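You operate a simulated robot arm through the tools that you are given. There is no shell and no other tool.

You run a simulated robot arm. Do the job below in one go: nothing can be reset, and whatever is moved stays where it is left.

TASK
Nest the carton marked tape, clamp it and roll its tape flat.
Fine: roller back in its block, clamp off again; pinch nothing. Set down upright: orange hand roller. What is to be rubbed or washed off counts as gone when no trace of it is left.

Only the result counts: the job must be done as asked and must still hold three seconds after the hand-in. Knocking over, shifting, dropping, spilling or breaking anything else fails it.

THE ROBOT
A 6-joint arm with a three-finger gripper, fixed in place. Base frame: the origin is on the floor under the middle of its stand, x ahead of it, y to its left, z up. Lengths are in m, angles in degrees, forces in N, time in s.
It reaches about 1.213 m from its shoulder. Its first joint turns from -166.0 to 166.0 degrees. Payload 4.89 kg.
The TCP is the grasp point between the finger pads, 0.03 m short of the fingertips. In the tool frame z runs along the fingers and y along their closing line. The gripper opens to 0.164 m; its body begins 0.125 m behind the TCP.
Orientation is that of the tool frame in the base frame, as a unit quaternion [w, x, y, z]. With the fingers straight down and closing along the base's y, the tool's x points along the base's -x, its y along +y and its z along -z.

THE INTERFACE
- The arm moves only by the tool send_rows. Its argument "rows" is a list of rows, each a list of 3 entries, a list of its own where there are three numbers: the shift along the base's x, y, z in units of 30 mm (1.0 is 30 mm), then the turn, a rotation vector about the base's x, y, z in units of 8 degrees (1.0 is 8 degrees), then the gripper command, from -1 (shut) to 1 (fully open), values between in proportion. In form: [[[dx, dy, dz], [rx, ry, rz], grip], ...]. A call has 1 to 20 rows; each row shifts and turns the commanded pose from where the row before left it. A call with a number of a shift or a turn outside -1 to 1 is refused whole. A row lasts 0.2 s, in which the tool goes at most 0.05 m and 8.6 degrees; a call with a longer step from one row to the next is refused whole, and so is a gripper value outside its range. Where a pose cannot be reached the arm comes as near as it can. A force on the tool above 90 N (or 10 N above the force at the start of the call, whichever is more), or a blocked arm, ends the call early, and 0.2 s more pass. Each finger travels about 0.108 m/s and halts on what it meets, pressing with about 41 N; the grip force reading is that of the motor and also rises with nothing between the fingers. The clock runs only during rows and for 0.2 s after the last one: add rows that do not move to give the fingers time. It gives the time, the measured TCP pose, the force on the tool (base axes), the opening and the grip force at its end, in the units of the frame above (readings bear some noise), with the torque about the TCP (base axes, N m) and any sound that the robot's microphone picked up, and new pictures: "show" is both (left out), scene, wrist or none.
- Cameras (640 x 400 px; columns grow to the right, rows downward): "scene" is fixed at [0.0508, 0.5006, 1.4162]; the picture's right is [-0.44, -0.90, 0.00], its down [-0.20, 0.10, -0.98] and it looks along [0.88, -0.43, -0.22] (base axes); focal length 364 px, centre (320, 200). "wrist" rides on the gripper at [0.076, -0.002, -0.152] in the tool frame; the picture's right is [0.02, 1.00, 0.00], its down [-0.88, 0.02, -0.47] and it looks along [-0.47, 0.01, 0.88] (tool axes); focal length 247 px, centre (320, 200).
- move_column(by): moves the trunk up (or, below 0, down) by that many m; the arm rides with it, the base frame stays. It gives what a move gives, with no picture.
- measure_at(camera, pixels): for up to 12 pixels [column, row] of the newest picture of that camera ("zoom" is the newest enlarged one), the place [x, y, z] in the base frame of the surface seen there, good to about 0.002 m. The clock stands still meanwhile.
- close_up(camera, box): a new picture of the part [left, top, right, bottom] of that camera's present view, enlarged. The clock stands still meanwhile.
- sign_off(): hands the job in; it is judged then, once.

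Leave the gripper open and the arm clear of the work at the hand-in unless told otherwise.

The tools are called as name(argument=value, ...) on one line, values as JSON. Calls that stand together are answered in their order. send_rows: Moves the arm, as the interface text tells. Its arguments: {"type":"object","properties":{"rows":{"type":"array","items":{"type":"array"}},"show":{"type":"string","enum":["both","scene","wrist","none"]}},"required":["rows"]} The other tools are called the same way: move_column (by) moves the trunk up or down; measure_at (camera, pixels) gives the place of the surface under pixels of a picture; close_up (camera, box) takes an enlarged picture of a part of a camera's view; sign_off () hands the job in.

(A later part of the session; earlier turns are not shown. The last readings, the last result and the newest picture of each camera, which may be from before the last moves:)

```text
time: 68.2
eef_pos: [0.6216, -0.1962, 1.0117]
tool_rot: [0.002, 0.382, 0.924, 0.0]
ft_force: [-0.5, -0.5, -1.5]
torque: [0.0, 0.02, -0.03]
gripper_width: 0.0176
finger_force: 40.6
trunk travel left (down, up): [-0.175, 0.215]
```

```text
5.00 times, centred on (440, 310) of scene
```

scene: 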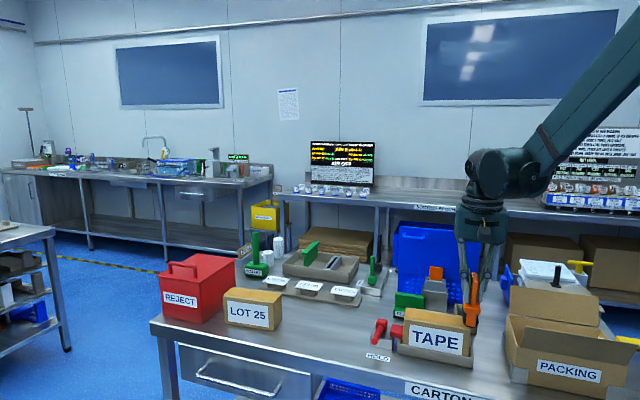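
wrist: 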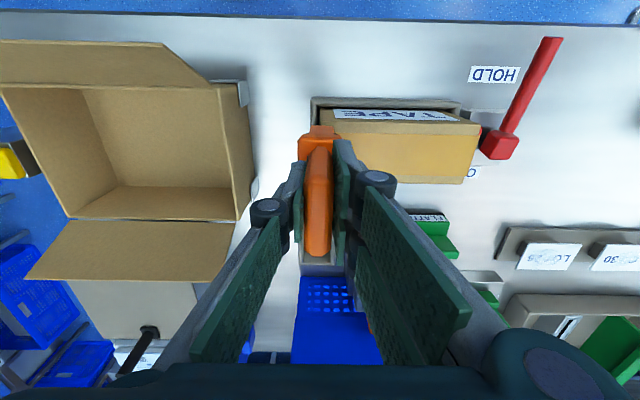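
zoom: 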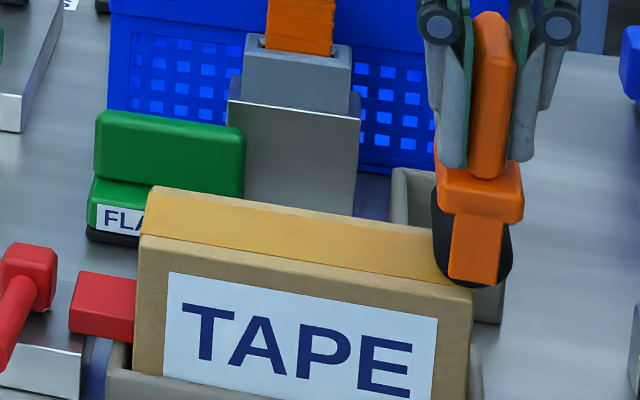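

The tape now looks completely smooth. I raise the roller by 0.045 m and inspect the whole tape, including the left end.

send_rows(rows=[[[0, 0, 0.3], [0, 0, 0], -1], [[0, 0, 0.6], [0, 0, 0], -1], [[0, 0, 0.6], [0, 0, 0], -1], [[0, 0, 0], [0, 0, 0], -1]])

close_up(camera="scene", box=[400, 290, 480, 350])

close_up(camera="scene", box=[440, 220, 520, 320])

```text
time: 69.2
eef_pos: [0.6219, -0.1955, 1.0583]
tool_rot: [0.0, 0.384, 0.923, 0.0]
ft_force: [-0.2, 0.2, -2.1]
torque: [0.0, -0.01, 0.0]
gripper_width: 0.0175
finger_force: 41.4
trunk travel left (down, up): [-0.175, 0.215]
```

scene: 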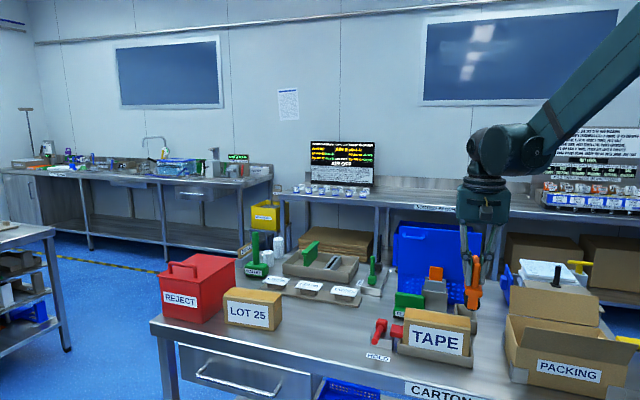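
wrist: 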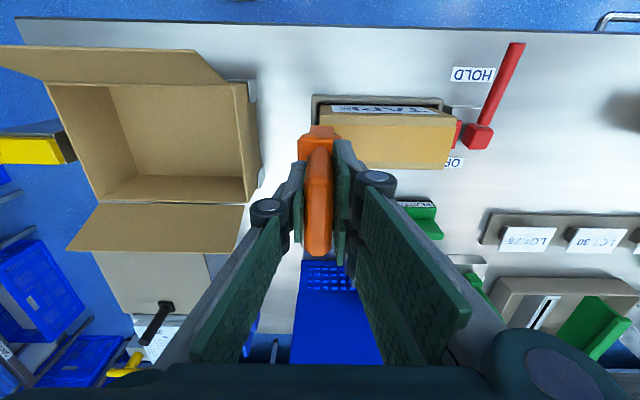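

```text
6.67 times, centred on (440, 320) of scene
```

zoom: 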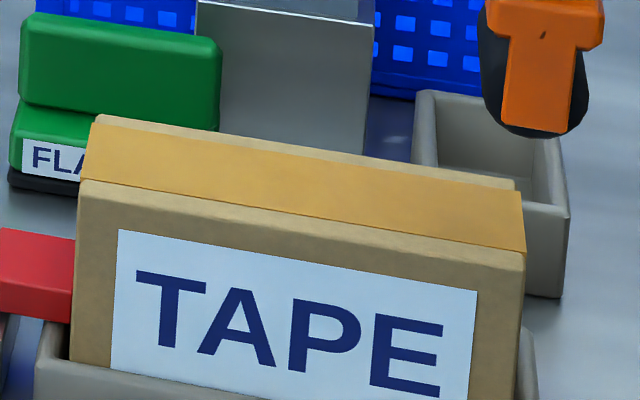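

```text
4.00 times, centred on (480, 270) of scene
```

zoom: 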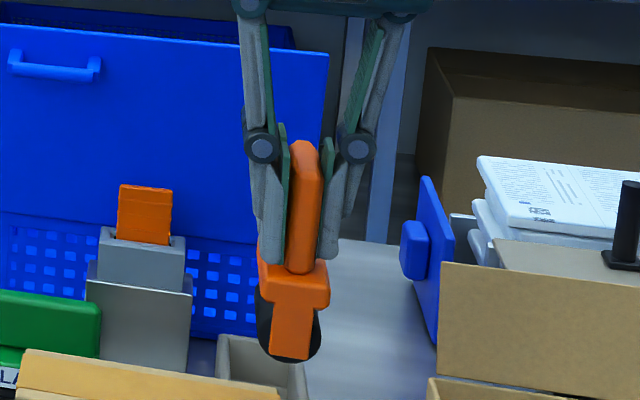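

The tape looks smooth throughout. I enlarge the tape further to be sure, and measure the roller's pose in the hand.

measure_at(camera="zoom", pixels=[[288, 359], [290, 356], [262, 320], [292, 330], [275, 352], [305, 355], [318, 335], [292, 285], [320, 285], [265, 280], [303, 160], [303, 145]])

close_up(camera="scene", box=[405, 298, 445, 328])

close_up(camera="scene", box=[440, 305, 480, 335])

close_up(camera="wrist", box=[310, 95, 470, 175])

```text
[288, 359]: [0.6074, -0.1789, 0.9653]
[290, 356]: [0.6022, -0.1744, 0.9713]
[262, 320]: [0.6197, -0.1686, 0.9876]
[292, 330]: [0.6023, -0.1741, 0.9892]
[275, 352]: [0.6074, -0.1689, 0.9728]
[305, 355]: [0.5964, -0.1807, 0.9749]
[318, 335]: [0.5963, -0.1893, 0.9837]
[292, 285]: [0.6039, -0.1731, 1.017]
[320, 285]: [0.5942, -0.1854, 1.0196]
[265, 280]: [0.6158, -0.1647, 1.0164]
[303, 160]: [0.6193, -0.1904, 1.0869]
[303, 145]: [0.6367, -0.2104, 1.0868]
```

```text
13.33 times, centred on (425, 313) of scene
```

zoom: 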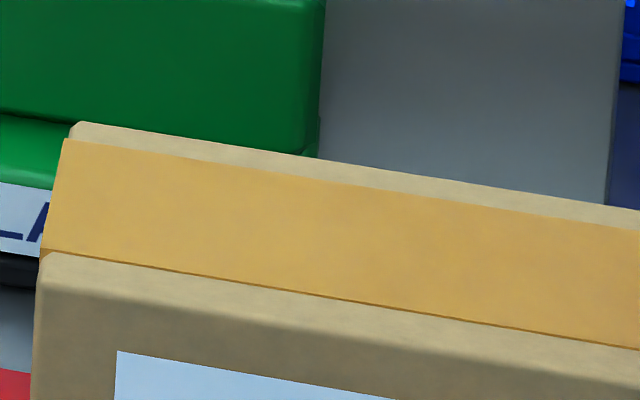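

```text
13.33 times, centred on (460, 320) of scene
```

zoom: 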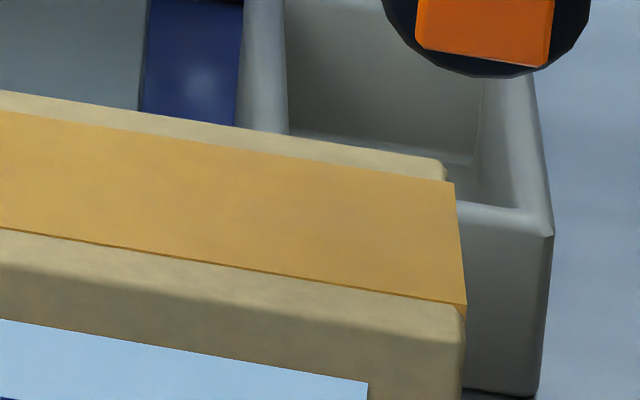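

```text
4.00 times, centred on (390, 135) of wrist
```

zoom: 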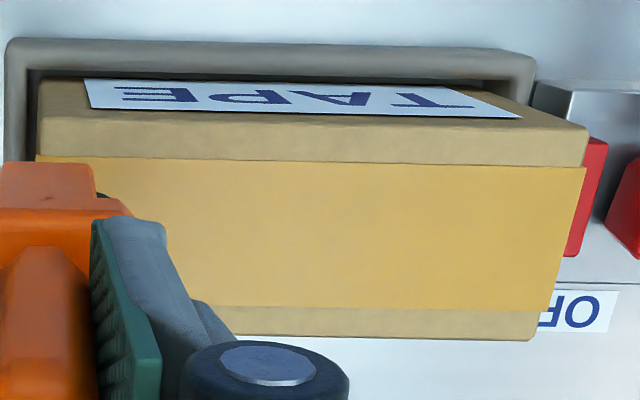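

No trace is left on the tape. The roller slid up about 3.5 mm in the grip but is upright. I carry it back above its block by the reverse shift.

send_rows(rows=[[[0.4, -0.4, 0], [0, 0, 0], -1], [[0.737, -0.743, 0], [0, 0, 0], -1], [[0.737, -0.743, 0], [0, 0, 0], -1], [[0.737, -0.743, 0], [0, 0, 0], -1], [[0.737, -0.743, 0], [0, 0, 0], -1], [[0.336, -0.345, 0], [0, 0, 0], -1], [[0, 0, 0], [0, 0, 0], -1], [[0, 0, 0], [0, 0, 0], -1]])

close_up(camera="scene", box=[430, 220, 510, 340])

close_up(camera="wrist", box=[260, 70, 400, 190])

```text
time: 71.0
eef_pos: [0.7306, -0.3066, 1.0585]
tool_rot: [0.0, 0.382, 0.924, 0.0]
ft_force: [0.6, -0.1, -1.9]
torque: [0.04, 0.01, -0.01]
gripper_width: 0.0175
finger_force: 40.6
trunk travel left (down, up): [-0.175, 0.215]
```

scene: 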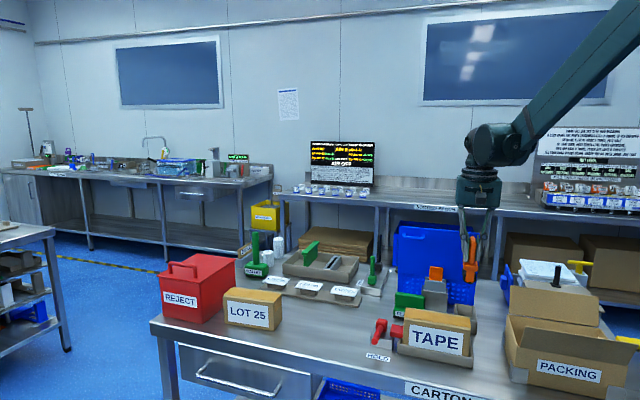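
wrist: 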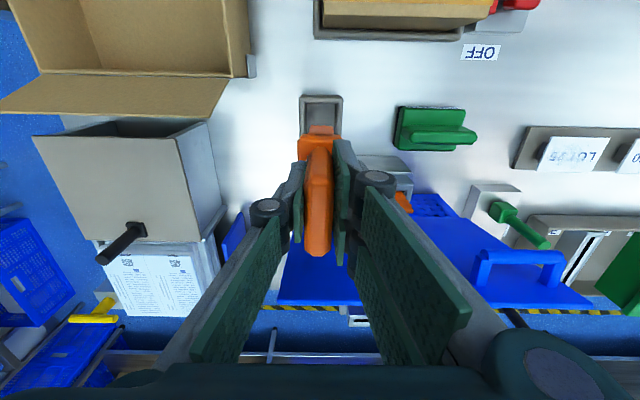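

```text
3.33 times, centred on (470, 280) of scene
```

zoom: 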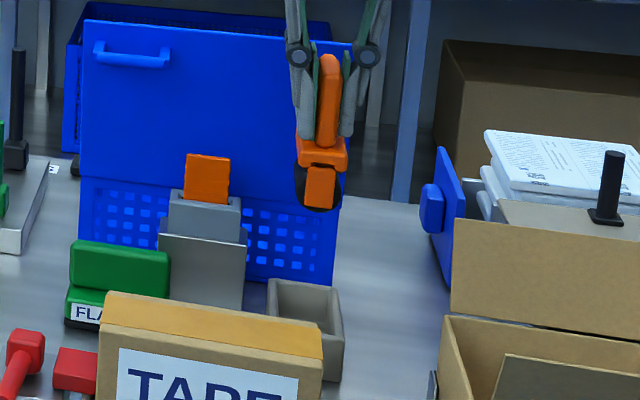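

```text
3.33 times, centred on (330, 130) of wrist
```

zoom: 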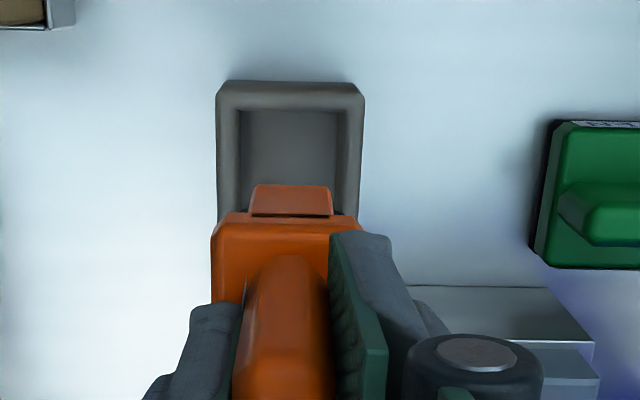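

I measure the block's inner walls and the roller frame to check alignment before lowering.

measure_at(camera="zoom", pixels=[[228, 150], [240, 150], [343, 150], [354, 150], [290, 95], [290, 108], [215, 240], [330, 225], [255, 190], [328, 190], [290, 195], [290, 300]])

measure_at(camera="scene", pixels=[[466, 282], [467, 282], [470, 277], [462, 275], [475, 277], [470, 265], [466, 262], [474, 263], [470, 240]])

```text
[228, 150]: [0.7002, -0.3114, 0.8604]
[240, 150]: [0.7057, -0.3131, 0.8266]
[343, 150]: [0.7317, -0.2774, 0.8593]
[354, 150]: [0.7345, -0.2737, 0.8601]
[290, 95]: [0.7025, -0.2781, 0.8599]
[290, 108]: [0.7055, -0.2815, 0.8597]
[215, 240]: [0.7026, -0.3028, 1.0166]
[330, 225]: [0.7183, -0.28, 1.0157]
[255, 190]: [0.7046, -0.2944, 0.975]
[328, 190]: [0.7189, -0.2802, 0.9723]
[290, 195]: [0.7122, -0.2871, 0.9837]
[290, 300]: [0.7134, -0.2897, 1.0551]
```

```text
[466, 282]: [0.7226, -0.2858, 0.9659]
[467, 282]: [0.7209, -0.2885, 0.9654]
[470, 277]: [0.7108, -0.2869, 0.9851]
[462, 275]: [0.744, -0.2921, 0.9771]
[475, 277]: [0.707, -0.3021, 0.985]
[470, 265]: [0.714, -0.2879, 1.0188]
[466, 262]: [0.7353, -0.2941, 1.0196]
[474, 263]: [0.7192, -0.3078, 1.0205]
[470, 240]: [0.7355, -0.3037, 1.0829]
```

Aligned within about 1 mm. I lower to where the wheel is at the rim height.

send_rows(rows=[[[0, 0, -0.6], [0, 0, 0], -1], [[0, 0, -0.9], [0, 0, 0], -1], [[0, 0, -0.9], [0, 0, 0], -1], [[0, 0, -0.7], [0, 0, 0], -1], [[0, 0, -0.3], [0, 0, 0], -1], [[0, 0, 0], [0, 0, 0], -1]])

close_up(camera="scene", box=[430, 220, 510, 340])

close_up(camera="wrist", box=[260, 70, 400, 190])

```text
time: 72.4
eef_pos: [0.7319, -0.3068, 0.9528]
tool_rot: [0.0, 0.383, 0.924, 0.0]
ft_force: [0.6, 0.1, -1.8]
torque: [0.01, 0.01, 0.02]
gripper_width: 0.0176
finger_force: 41.3
trunk travel left (down, up): [-0.175, 0.215]
```

scene: 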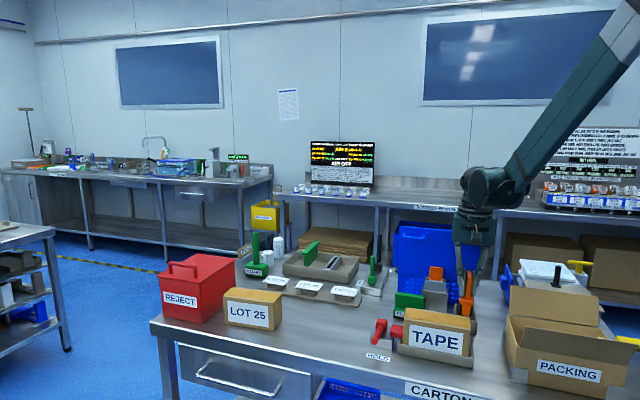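
wrist: 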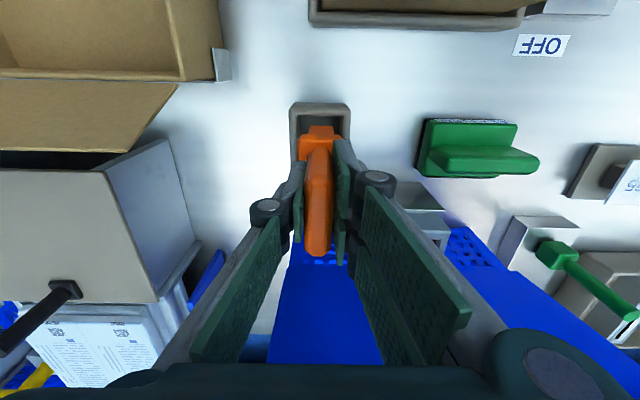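

```text
3.33 times, centred on (470, 280) of scene
```

zoom: 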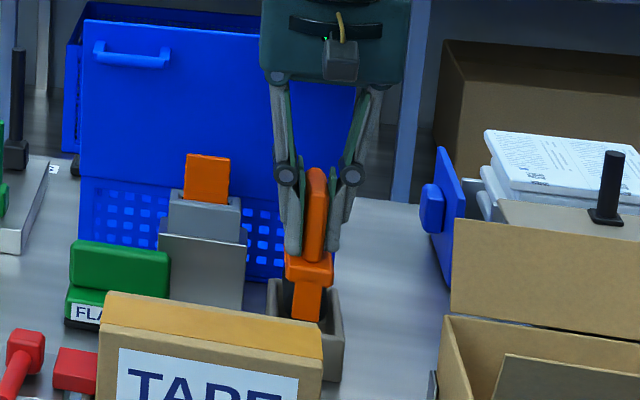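

```text
3.33 times, centred on (330, 130) of wrist
```

zoom: 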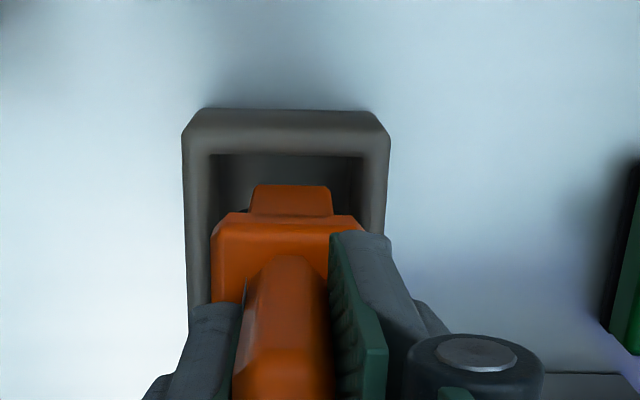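

No contact. I lower slowly by 22 mm into the block.

send_rows(rows=[[[0, 0, -0.25], [0, 0, 0], -1], [[0, 0, -0.25], [0, 0, 0], -1], [[0, 0, -0.25], [0, 0, 0], -1], [[0, 0, 0], [0, 0, 0], -1]], show="wrist")

close_up(camera="wrist", box=[260, 70, 400, 190])

```text
time: 73.4
eef_pos: [0.7339, -0.3078, 0.9309]
tool_rot: [0.0, 0.383, 0.924, -0.001]
ft_force: [0.3, 0.4, -1.8]
torque: [0.01, -0.01, -0.01]
gripper_width: 0.0172
finger_force: 41.4
trunk travel left (down, up): [-0.175, 0.215]
```

wrist: 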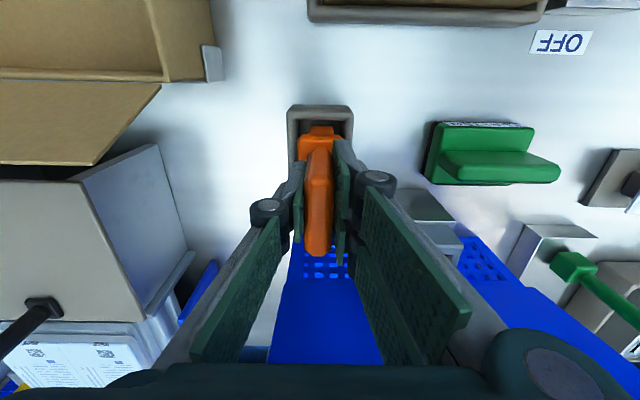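

```text
3.33 times, centred on (330, 130) of wrist
```

zoom: 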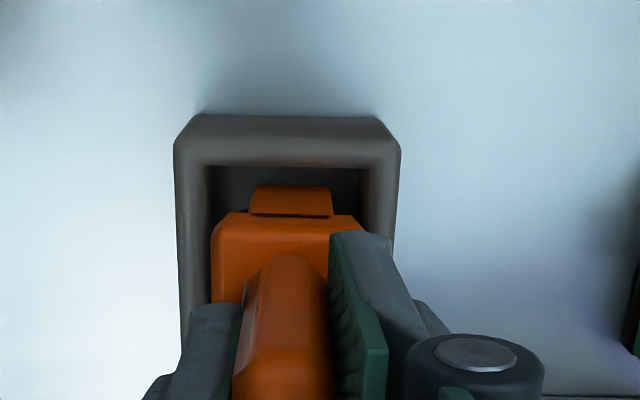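

Going in freely. I lower 9 mm more, then tiny steps.

send_rows(rows=[[[0, 0, -0.15], [0, 0, 0], -1], [[0, 0, -0.15], [0, 0, 0], -1], [[0, 0, 0], [0, 0, 0], -1]], show="none")

```text
time: 74.2
eef_pos: [0.7318, -0.3084, 0.9232]
tool_rot: [0.001, 0.382, 0.924, -0.001]
ft_force: [-0.2, 0.2, -1.8]
torque: [0.02, 0.02, 0.04]
gripper_width: 0.0173
finger_force: 40.8
trunk travel left (down, up): [-0.175, 0.215]
```

No contact yet. I lower 1.5 mm steps.

send_rows(rows=[[[0, 0, -0.05], [0, 0, 0], -1], [[0, 0, 0], [0, 0, 0], -1]], show="none")

```text
time: 74.8
eef_pos: [0.7318, -0.3077, 0.9215]
tool_rot: [0.0, 0.383, 0.924, 0.0]
ft_force: [6.6, -5.5, 14.5]
torque: [-0.29, -0.37, 0.0]
gripper_width: 0.0175
finger_force: 41.1
trunk travel left (down, up): [-0.175, 0.215]
```

Contact 16 N. I check whether the handle top is back at its original height of about 0.951.

send_rows(rows=[[[0, 0, 0.01], [0, 0, 0], -1], [[0, 0, 0], [0, 0, 0], -1]])

close_up(camera="wrist", box=[280, 90, 370, 270])

measure_at(camera="wrist", pixels=[[317, 250], [317, 240], [317, 220], [317, 200], [317, 180], [317, 160], [305, 140], [335, 140], [318, 128], [295, 130], [345, 120], [318, 112]])

close_up(camera="scene", box=[430, 240, 510, 340])

```text
time: 75.4
eef_pos: [0.7298, -0.3075, 0.9206]
tool_rot: [0.0, 0.382, 0.924, -0.001]
ft_force: [3.6, -2.3, 11.9]
torque: [-0.1, -0.09, 0.02]
gripper_width: 0.0174
finger_force: 40.8
trunk travel left (down, up): [-0.175, 0.215]
```

scene: 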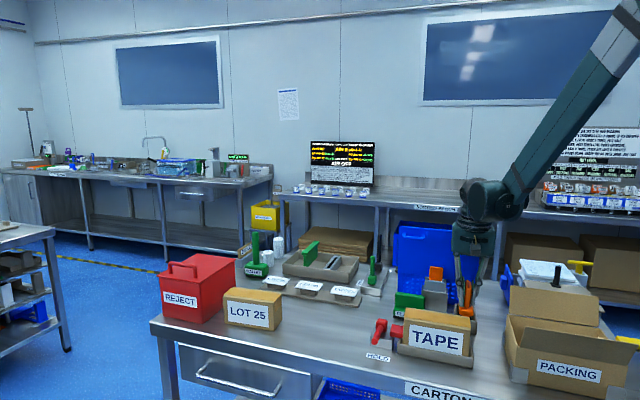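
wrist: 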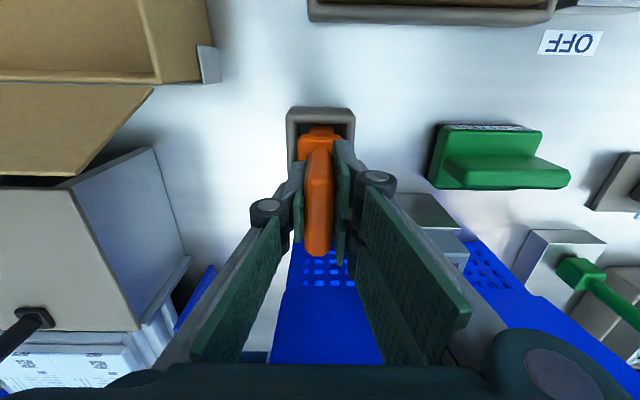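

```text
2.22 times, centred on (325, 180) of wrist
```

zoom: 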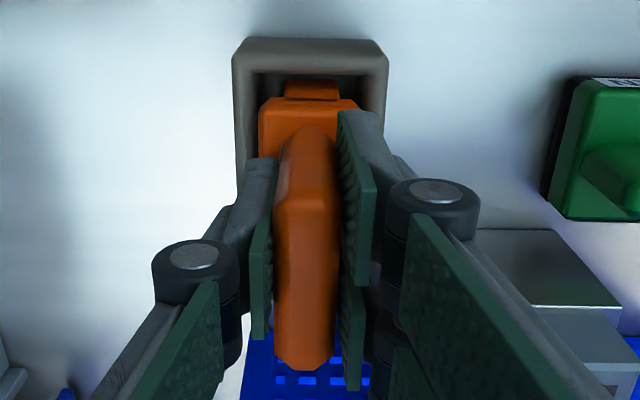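

```text
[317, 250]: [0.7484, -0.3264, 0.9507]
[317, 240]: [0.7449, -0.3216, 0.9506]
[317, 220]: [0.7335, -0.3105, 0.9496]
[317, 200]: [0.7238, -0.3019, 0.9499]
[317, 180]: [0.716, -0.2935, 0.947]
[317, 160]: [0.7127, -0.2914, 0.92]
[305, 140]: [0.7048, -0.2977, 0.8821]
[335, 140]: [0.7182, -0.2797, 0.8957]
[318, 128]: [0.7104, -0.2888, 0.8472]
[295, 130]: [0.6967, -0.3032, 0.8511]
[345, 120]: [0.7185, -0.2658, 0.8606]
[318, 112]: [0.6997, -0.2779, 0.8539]
```

```text
4.00 times, centred on (470, 290) of scene
```

zoom: 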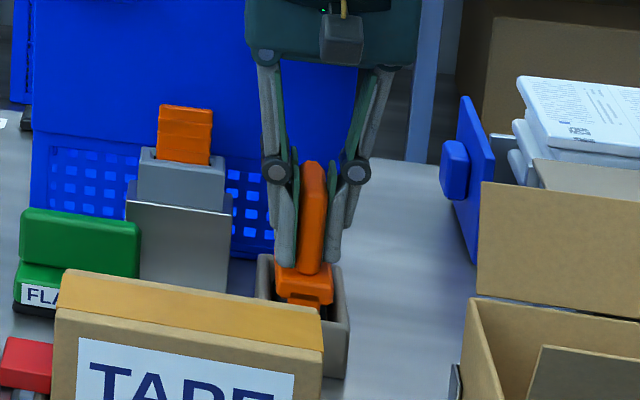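

The handle top is at 0.950, as originally: the roller is seated in its block. I release slowly and rise straight up.

send_rows(rows=[[[0, 0, 0.01], [0, 0, 0], -0.8], [[0, 0, 0], [0, 0, 0], -0.6], [[0, 0, 0], [0, 0, 0], -0.4], [[0, 0, 0], [0, 0, 0], -0.33], [[0, 0, 0], [0, 0, 0], -0.33], [[0, 0, 0], [0, 0, 0], -0.33]])

close_up(camera="wrist", box=[260, 90, 390, 270])

```text
time: 76.8
eef_pos: [0.732, -0.3065, 0.9212]
tool_rot: [0.0, 0.382, 0.924, 0.0]
ft_force: [-1.1, -0.3, -0.2]
torque: [0.04, 0.01, 0.01]
gripper_width: 0.0551
finger_force: 0.0
trunk travel left (down, up): [-0.175, 0.215]
```

scene: 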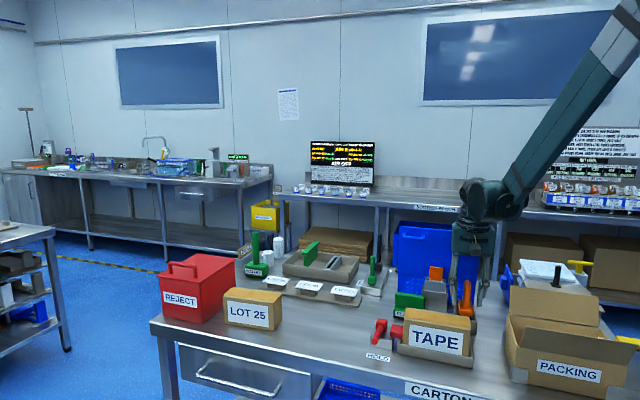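
wrist: 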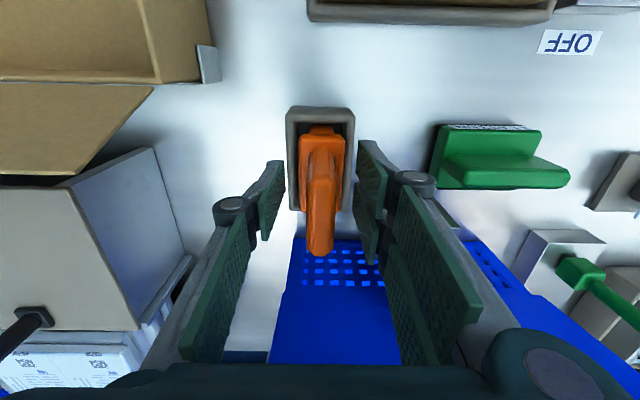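

```text
2.22 times, centred on (325, 180) of wrist
```

zoom: 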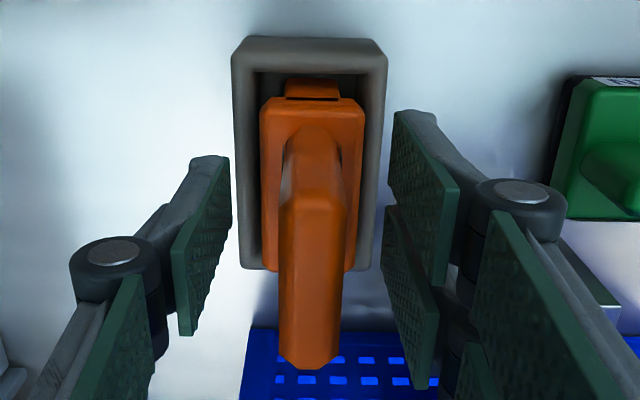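

The roller stands upright in the block and the fingers are clear on both sides. I rise 0.19 m.

send_rows(rows=[[[0, 0, 0.4], [0, 0, 0], -0.33], [[0, 0, 0.8], [0, 0, 0], -0.33], [[0, 0, 1], [0, 0, 0], -0.33], [[0, 0, 1], [0, 0, 0], -0.33], [[0, 0, 1], [0, 0, 0], -0.33], [[0, 0, 1], [0, 0, 0], -0.33], [[0, 0, 1], [0, 0, 0], -0.33], [[0, 0, 0], [0, 0, 0], -0.33]])

close_up(camera="scene", box=[370, 250, 510, 370])

close_up(camera="wrist", box=[260, 60, 390, 180])

```text
time: 78.6
eef_pos: [0.7316, -0.3034, 1.108]
tool_rot: [0.0, 0.383, 0.924, 0.0]
ft_force: [0.3, -0.3, -0.2]
torque: [0.02, -0.04, -0.04]
gripper_width: 0.0548
finger_force: 0.1
trunk travel left (down, up): [-0.175, 0.215]
```

scene: 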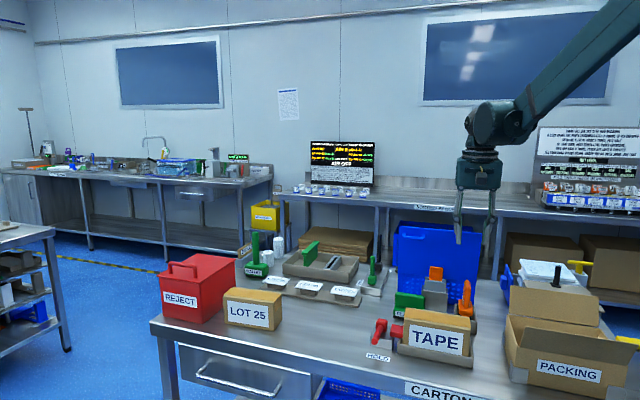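
wrist: 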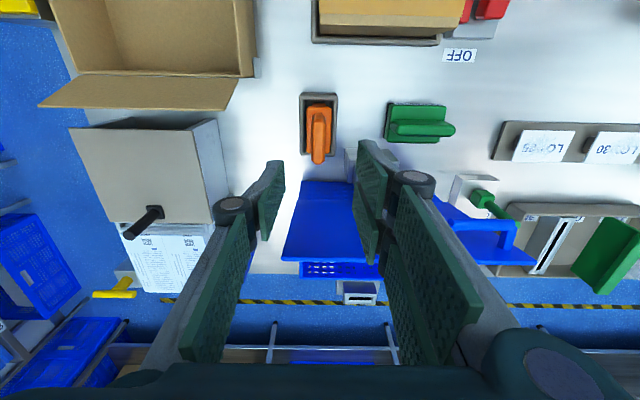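

```text
3.33 times, centred on (440, 310) of scene
```

zoom: 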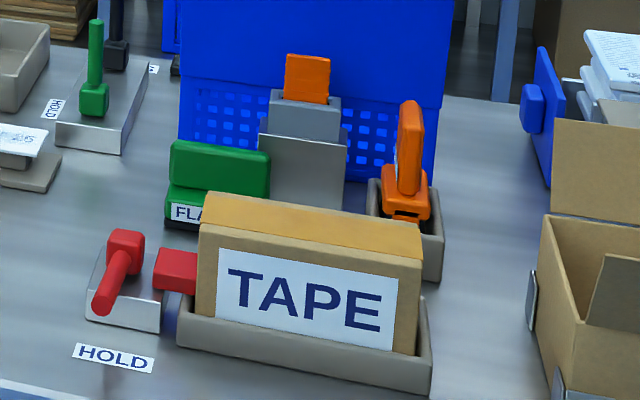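

```text
3.33 times, centred on (325, 120) of wrist
```

zoom: 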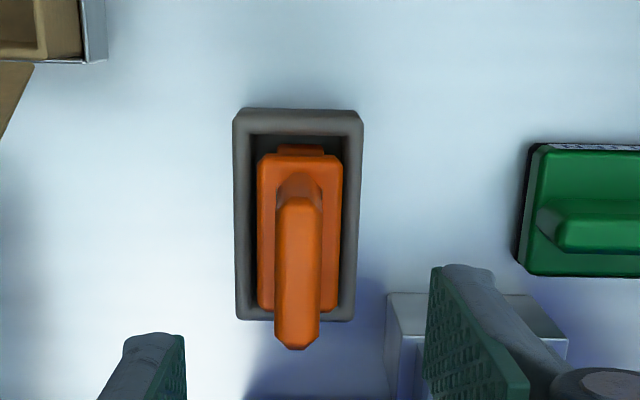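

Roller is back and upright, carton still clamped. Now the lever: it lies near-horizontal toward HOLD, its grip point about (0.718, 0.017, 0.879). In this tool orientation the fingers close across the post, so I can swing it back up. I fly over there.

send_rows(rows=[[[-0.0375, 0.899, 0], [0, 0, 0], -0.33], [[-0.0375, 0.899, 0], [0, 0, 0], -0.33], [[-0.0375, 0.899, 0], [0, 0, 0], -0.33], [[-0.0375, 0.899, 0], [0, 0, 0], -0.33], [[-0.0375, 0.899, 0], [0, 0, 0], -0.33], [[-0.0375, 0.899, 0], [0, 0, 0], -0.33], [[-0.0375, 0.899, 0], [0, 0, 0], -0.33], [[-0.0375, 0.899, 0], [0, 0, 0], -0.33], [[-0.0375, 0.899, 0], [0, 0, 0], -0.33], [[-0.0375, 0.899, 0], [0, 0, 0], -0.33], [[-0.0375, 0.899, 0], [0, 0, 0], -0.33], [[-0.0375, 0.899, 0], [0, 0, 0], -0.33], [[0, 0, 0], [0, 0, 0], -0.33]])

close_up(camera="wrist", box=[240, 40, 400, 180])

```text
time: 81.4
eef_pos: [0.7175, 0.0174, 1.1104]
tool_rot: [0.0, 0.382, 0.924, -0.001]
ft_force: [1.0, 0.5, 0.4]
torque: [-0.03, -0.01, 0.0]
gripper_width: 0.0548
finger_force: 0.1
trunk travel left (down, up): [-0.175, 0.215]
```

scene: 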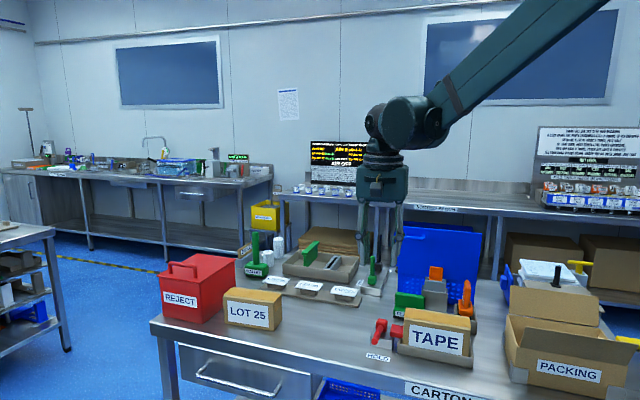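
wrist: 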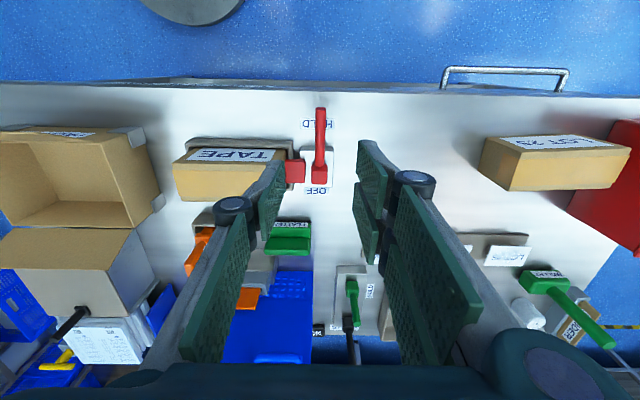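

```text
2.86 times, centred on (320, 110) of wrist
```

zoom: 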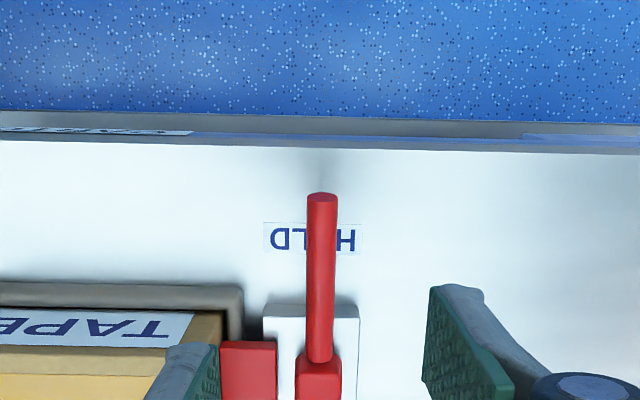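

The lever lies along the view's centre column. I measure points along it.

measure_at(camera="zoom", pixels=[[321, 197], [321, 204], [321, 220], [321, 250], [321, 280], [321, 310], [321, 340], [321, 352], [312, 260], [330, 260], [320, 365], [320, 385]])

```text
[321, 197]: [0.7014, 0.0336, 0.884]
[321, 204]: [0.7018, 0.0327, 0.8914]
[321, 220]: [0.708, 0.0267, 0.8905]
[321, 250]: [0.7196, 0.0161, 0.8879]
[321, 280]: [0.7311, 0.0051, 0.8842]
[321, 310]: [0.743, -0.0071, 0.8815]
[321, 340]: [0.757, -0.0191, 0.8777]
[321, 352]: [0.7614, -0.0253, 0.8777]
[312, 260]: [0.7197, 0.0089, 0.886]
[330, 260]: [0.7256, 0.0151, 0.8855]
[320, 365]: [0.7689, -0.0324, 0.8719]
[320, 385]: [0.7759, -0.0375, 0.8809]
```

Lever axis: u = 0.520, lying about 10° above horizontal. I descend over it in two stages with a small correction.

send_rows(rows=[[[0.1, -0.087, -0.8], [0, 0, 0], -0.33], [[0, 0, -0.9], [0, 0, 0], -0.33], [[0, 0, -0.9], [0, 0, 0], -0.33], [[0, 0, -0.9], [0, 0, 0], -0.33], [[0, 0, -0.9], [0, 0, 0], -0.33], [[0, 0, -0.85], [0, 0, 0], -0.33], [[0, 0, 0], [0, 0, 0], -0.33]])

close_up(camera="wrist", box=[240, 60, 400, 220])

```text
time: 83.0
eef_pos: [0.7217, 0.0149, 0.9536]
tool_rot: [0.0, 0.382, 0.924, 0.0]
ft_force: [-0.5, 1.0, 0.3]
torque: [-0.03, 0.04, 0.01]
gripper_width: 0.0551
finger_force: 0.0
trunk travel left (down, up): [-0.175, 0.215]
```

scene: 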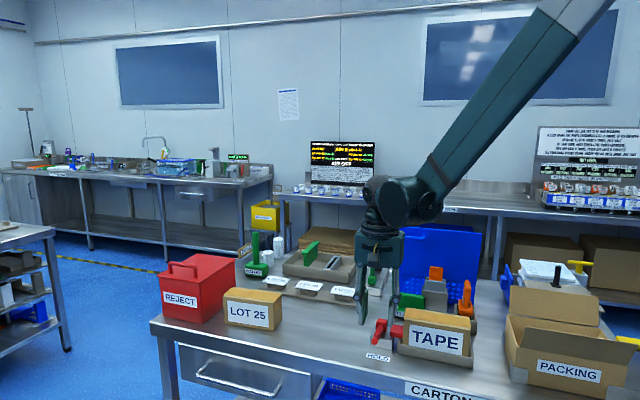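
wrist: 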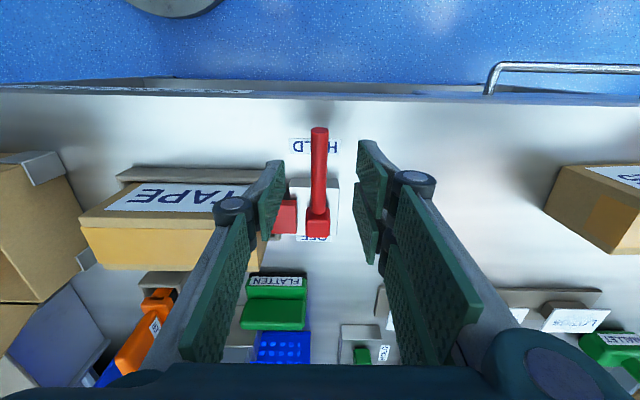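

```text
2.50 times, centred on (320, 140) of wrist
```

zoom: 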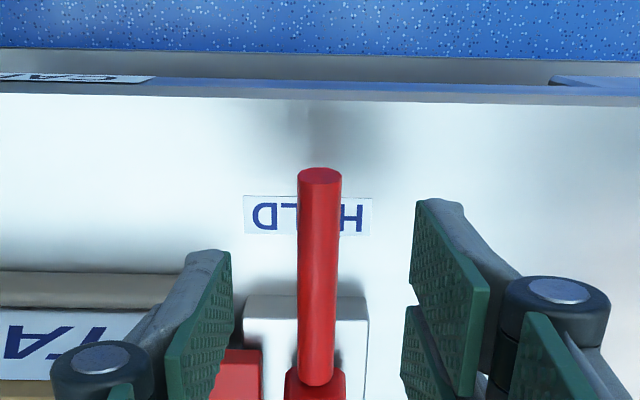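

The post is centred between the fingers. I descend to TCP z≈0.880 around the post.

send_rows(rows=[[[0, 0, -0.8], [0, 0, 0], -0.45], [[0, 0, -0.8], [0, 0, 0], -0.45], [[0, 0, -0.757], [0, 0, 0], -0.45], [[0, 0, 0], [0, 0, 0], -0.45]])

close_up(camera="wrist", box=[240, 80, 400, 260])

close_up(camera="scene", box=[340, 270, 450, 370])

```text
time: 84.0
eef_pos: [0.7193, 0.0134, 0.8824]
tool_rot: [0.0, 0.383, 0.924, 0.0]
ft_force: [0.3, 0.1, 0.3]
torque: [-0.02, 0.01, 0.02]
gripper_width: 0.0453
finger_force: 0.1
trunk travel left (down, up): [-0.175, 0.215]
```

scene: 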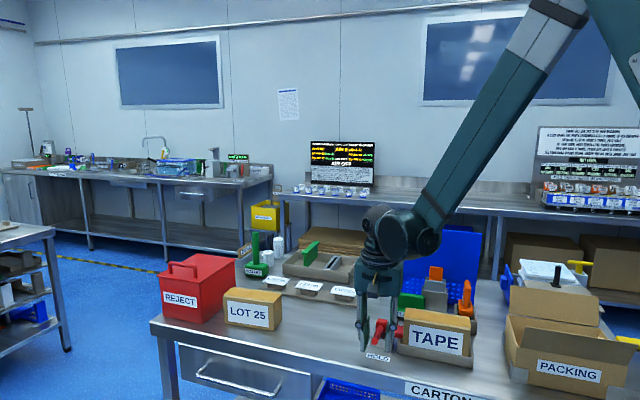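
wrist: 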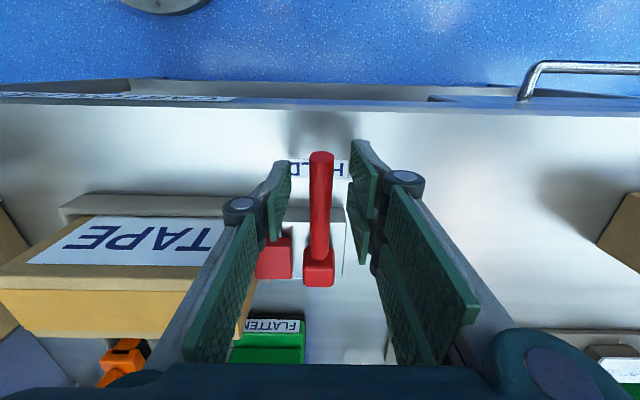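

```text
2.22 times, centred on (320, 170) of wrist
```

zoom: 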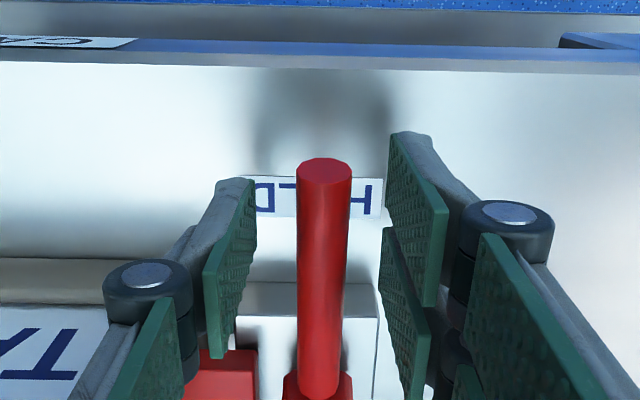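

```text
4.00 times, centred on (395, 320) of scene
```

zoom: 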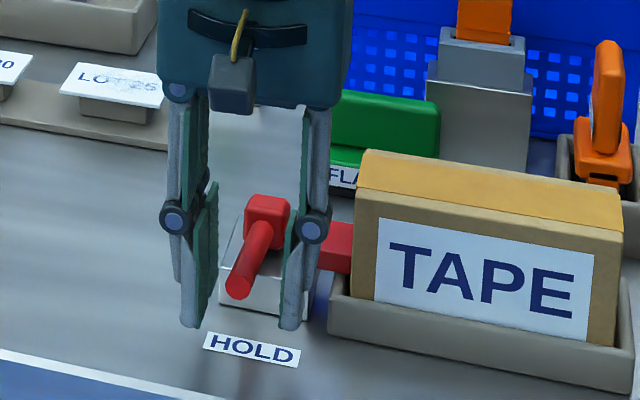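

The post is between the finger pads. I close on it.

send_rows(rows=[[[0, 0, 0], [0, 0, 0], -0.7], [[0, 0, 0], [0, 0, 0], -0.9], [[0, 0, 0], [0, 0, 0], -0.9], [[0, 0, 0], [0, 0, 0], -0.9]])

close_up(camera="wrist", box=[240, 80, 400, 260])

```text
time: 85.0
eef_pos: [0.7209, 0.0149, 0.882]
tool_rot: [0.0, 0.383, 0.924, 0.0]
ft_force: [10.1, 9.4, 1.6]
torque: [-0.09, -0.24, 0.31]
gripper_width: 0.0144
finger_force: 45.0
trunk travel left (down, up): [-0.175, 0.215]
```

scene: 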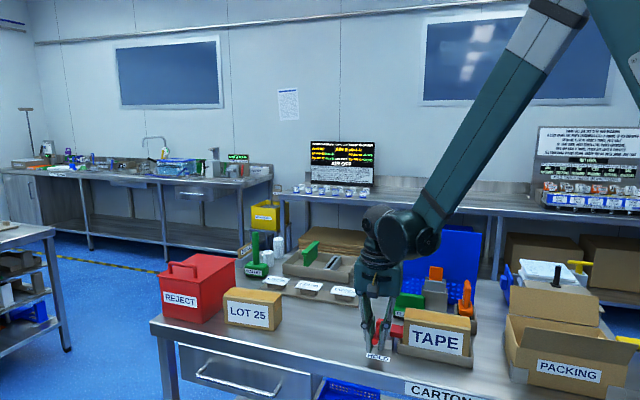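
wrist: 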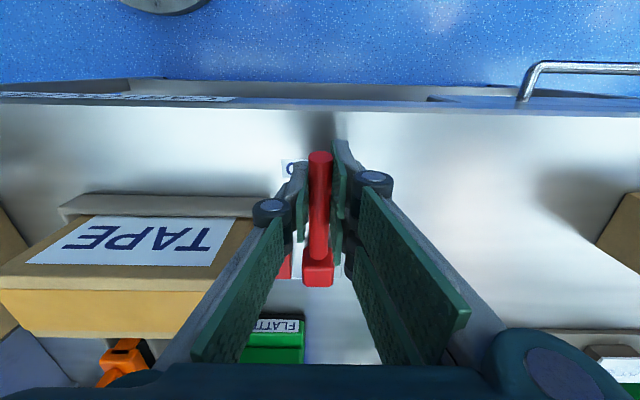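

```text
2.22 times, centred on (320, 170) of wrist
```

zoom: 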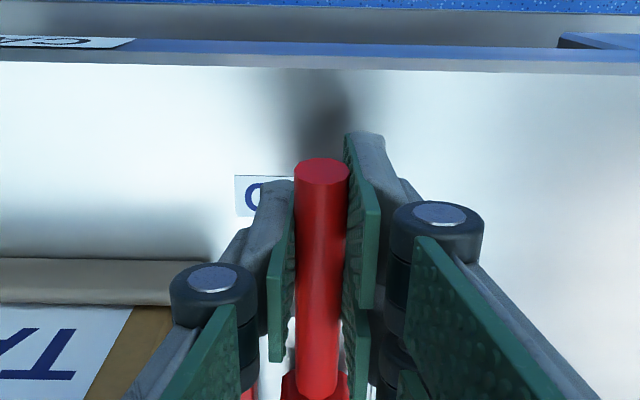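

Gripped. I begin swinging the lever up along its arc (two small steps), watching forces.

send_rows(rows=[[[0.015, 0.015, 0], [0, 0, 0], -0.9], [[0.0646, -0.0646, 0.37], [0, 0, 0], -0.9], [[0.0985, -0.0985, 0.345], [0, 0, 0], -0.9], [[0, 0, 0], [0, 0, 0], -0.9]])

close_up(camera="wrist", box=[240, 80, 400, 300])

```text
time: 86.0
eef_pos: [0.7258, 0.0093, 0.9018]
tool_rot: [0.0, 0.383, 0.924, -0.001]
ft_force: [-27.8, -10.7, -15.2]
torque: [1.19, 0.97, 0.36]
gripper_width: 0.0147
finger_force: 45.3
trunk travel left (down, up): [-0.175, 0.215]
```

scene: 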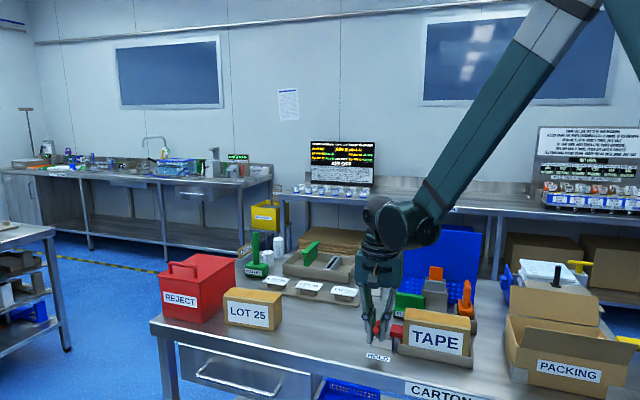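
wrist: 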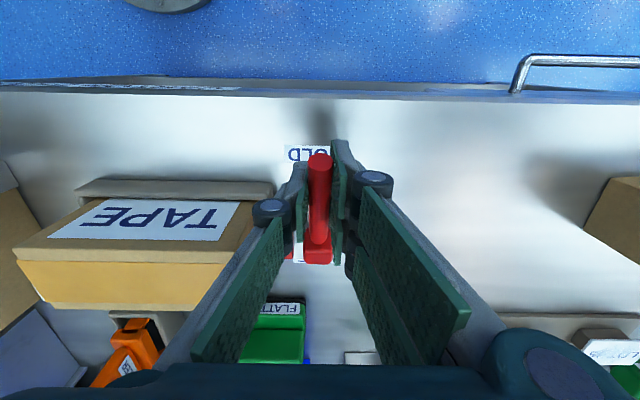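

```text
1.82 times, centred on (320, 190) of wrist
```

zoom: 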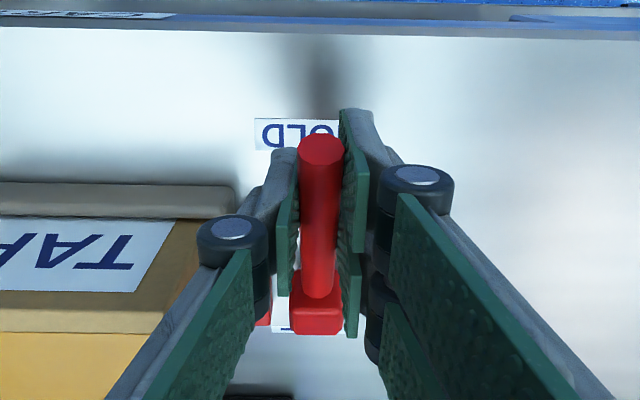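

The lever is coming up. There is some side load from my tiny sideways correction; I take most of it back and continue the arc.

send_rows(rows=[[[-0.01, -0.01, 0], [0, 0, 0], -0.9], [[0.1315, -0.1315, 0.322], [0, 0, 0], -0.9], [[0.1619, -0.1619, 0.293], [0, 0, 0], -0.9], [[0, 0, 0], [0, 0, 0], -0.9]])

close_up(camera="wrist", box=[240, 80, 400, 300])

close_up(camera="scene", box=[340, 270, 450, 370])

```text
time: 87.0
eef_pos: [0.735, 0.0018, 0.9201]
tool_rot: [0.0, 0.382, 0.924, 0.0]
ft_force: [-33.7, -7.7, -10.7]
torque: [1.2, 1.1, 0.17]
gripper_width: 0.0149
finger_force: 44.8
trunk travel left (down, up): [-0.175, 0.215]
```

scene: 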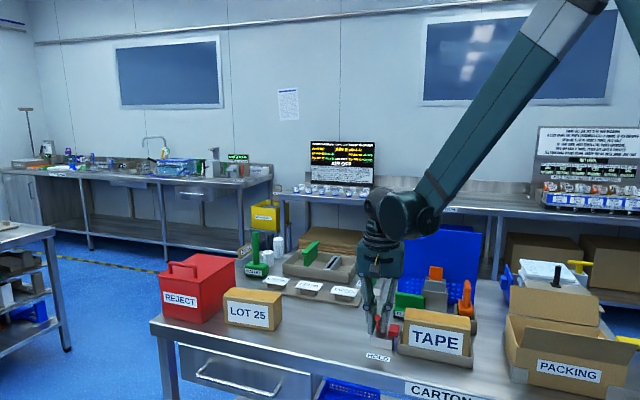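
wrist: 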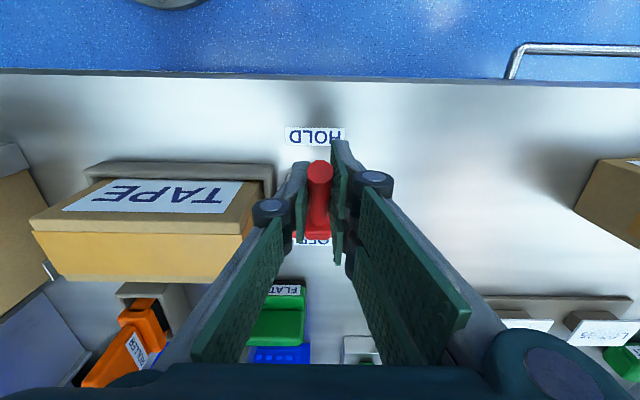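

```text
1.82 times, centred on (320, 190) of wrist
```

zoom: 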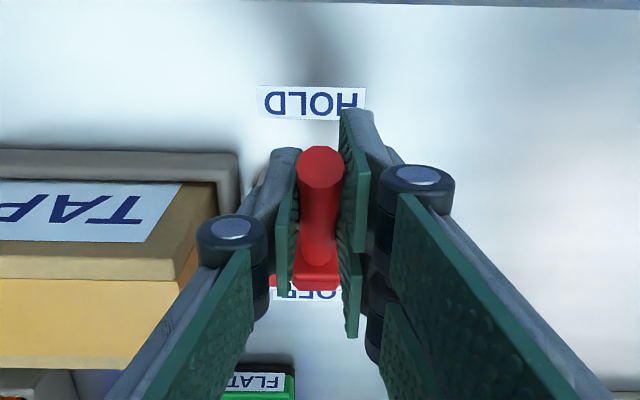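

```text
4.00 times, centred on (395, 320) of scene
```

zoom: 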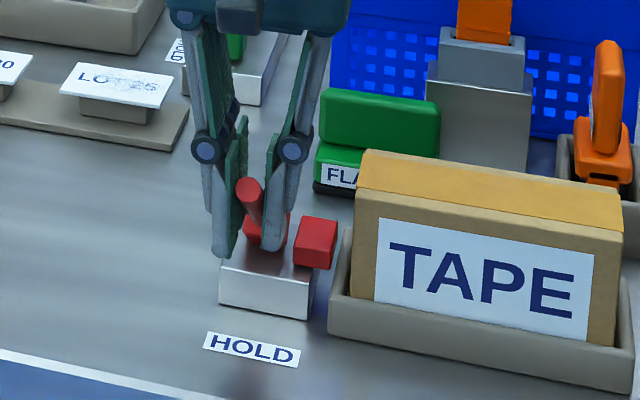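

The red pad has drawn back from the carton. I correct the side load by about 0.8 mm and continue the arc upward.

send_rows(rows=[[[-0.018, -0.018, 0], [0, 0, 0], -0.9], [[0.189, -0.189, 0.258], [0, 0, 0], -0.9], [[0.2128, -0.2128, 0.2187], [0, 0, 0], -0.9], [[0, 0, 0], [0, 0, 0], -0.9]], show="wrist")

```text
time: 88.0
eef_pos: [0.7461, -0.0112, 0.9333]
tool_rot: [0.0, 0.382, 0.924, 0.0]
ft_force: [-19.1, 3.6, -18.3]
torque: [1.19, 1.31, -0.04]
gripper_width: 0.0152
finger_force: 45.0
trunk travel left (down, up): [-0.175, 0.215]
```

wrist: 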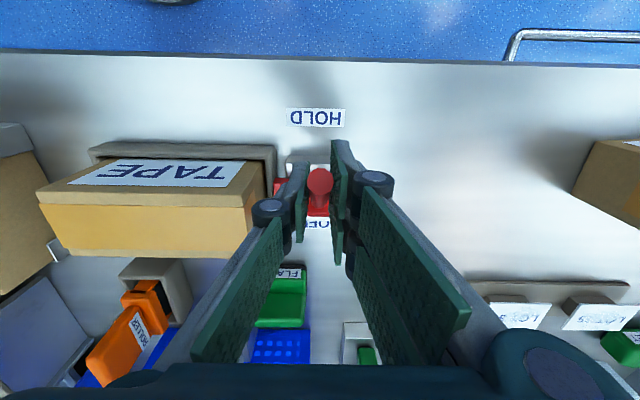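

Going well. Next steps of the arc.

send_rows(rows=[[[0.2324, -0.2324, 0.1747], [0, 0, 0], -0.9], [[0.2473, -0.2473, 0.1273], [0, 0, 0], -0.9], [[0, 0, 0], [0, 0, 0], -0.9]], show="wrist")

```text
time: 88.8
eef_pos: [0.7619, -0.0252, 0.9427]
tool_rot: [0.001, 0.383, 0.924, 0.0]
ft_force: [-2.7, -12.3, 7.9]
torque: [-0.76, -0.28, -0.1]
gripper_width: 0.0151
finger_force: 44.5
trunk travel left (down, up): [-0.175, 0.215]
```

wrist: 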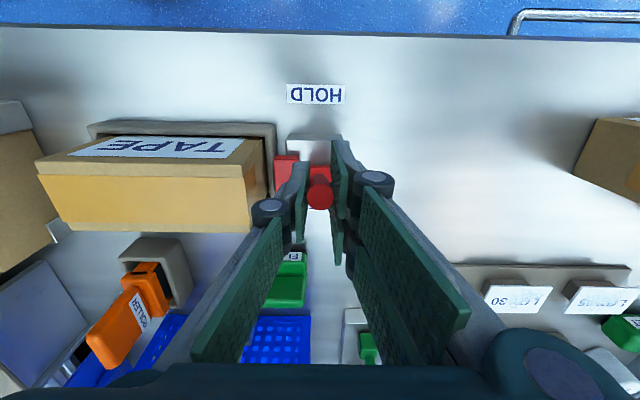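

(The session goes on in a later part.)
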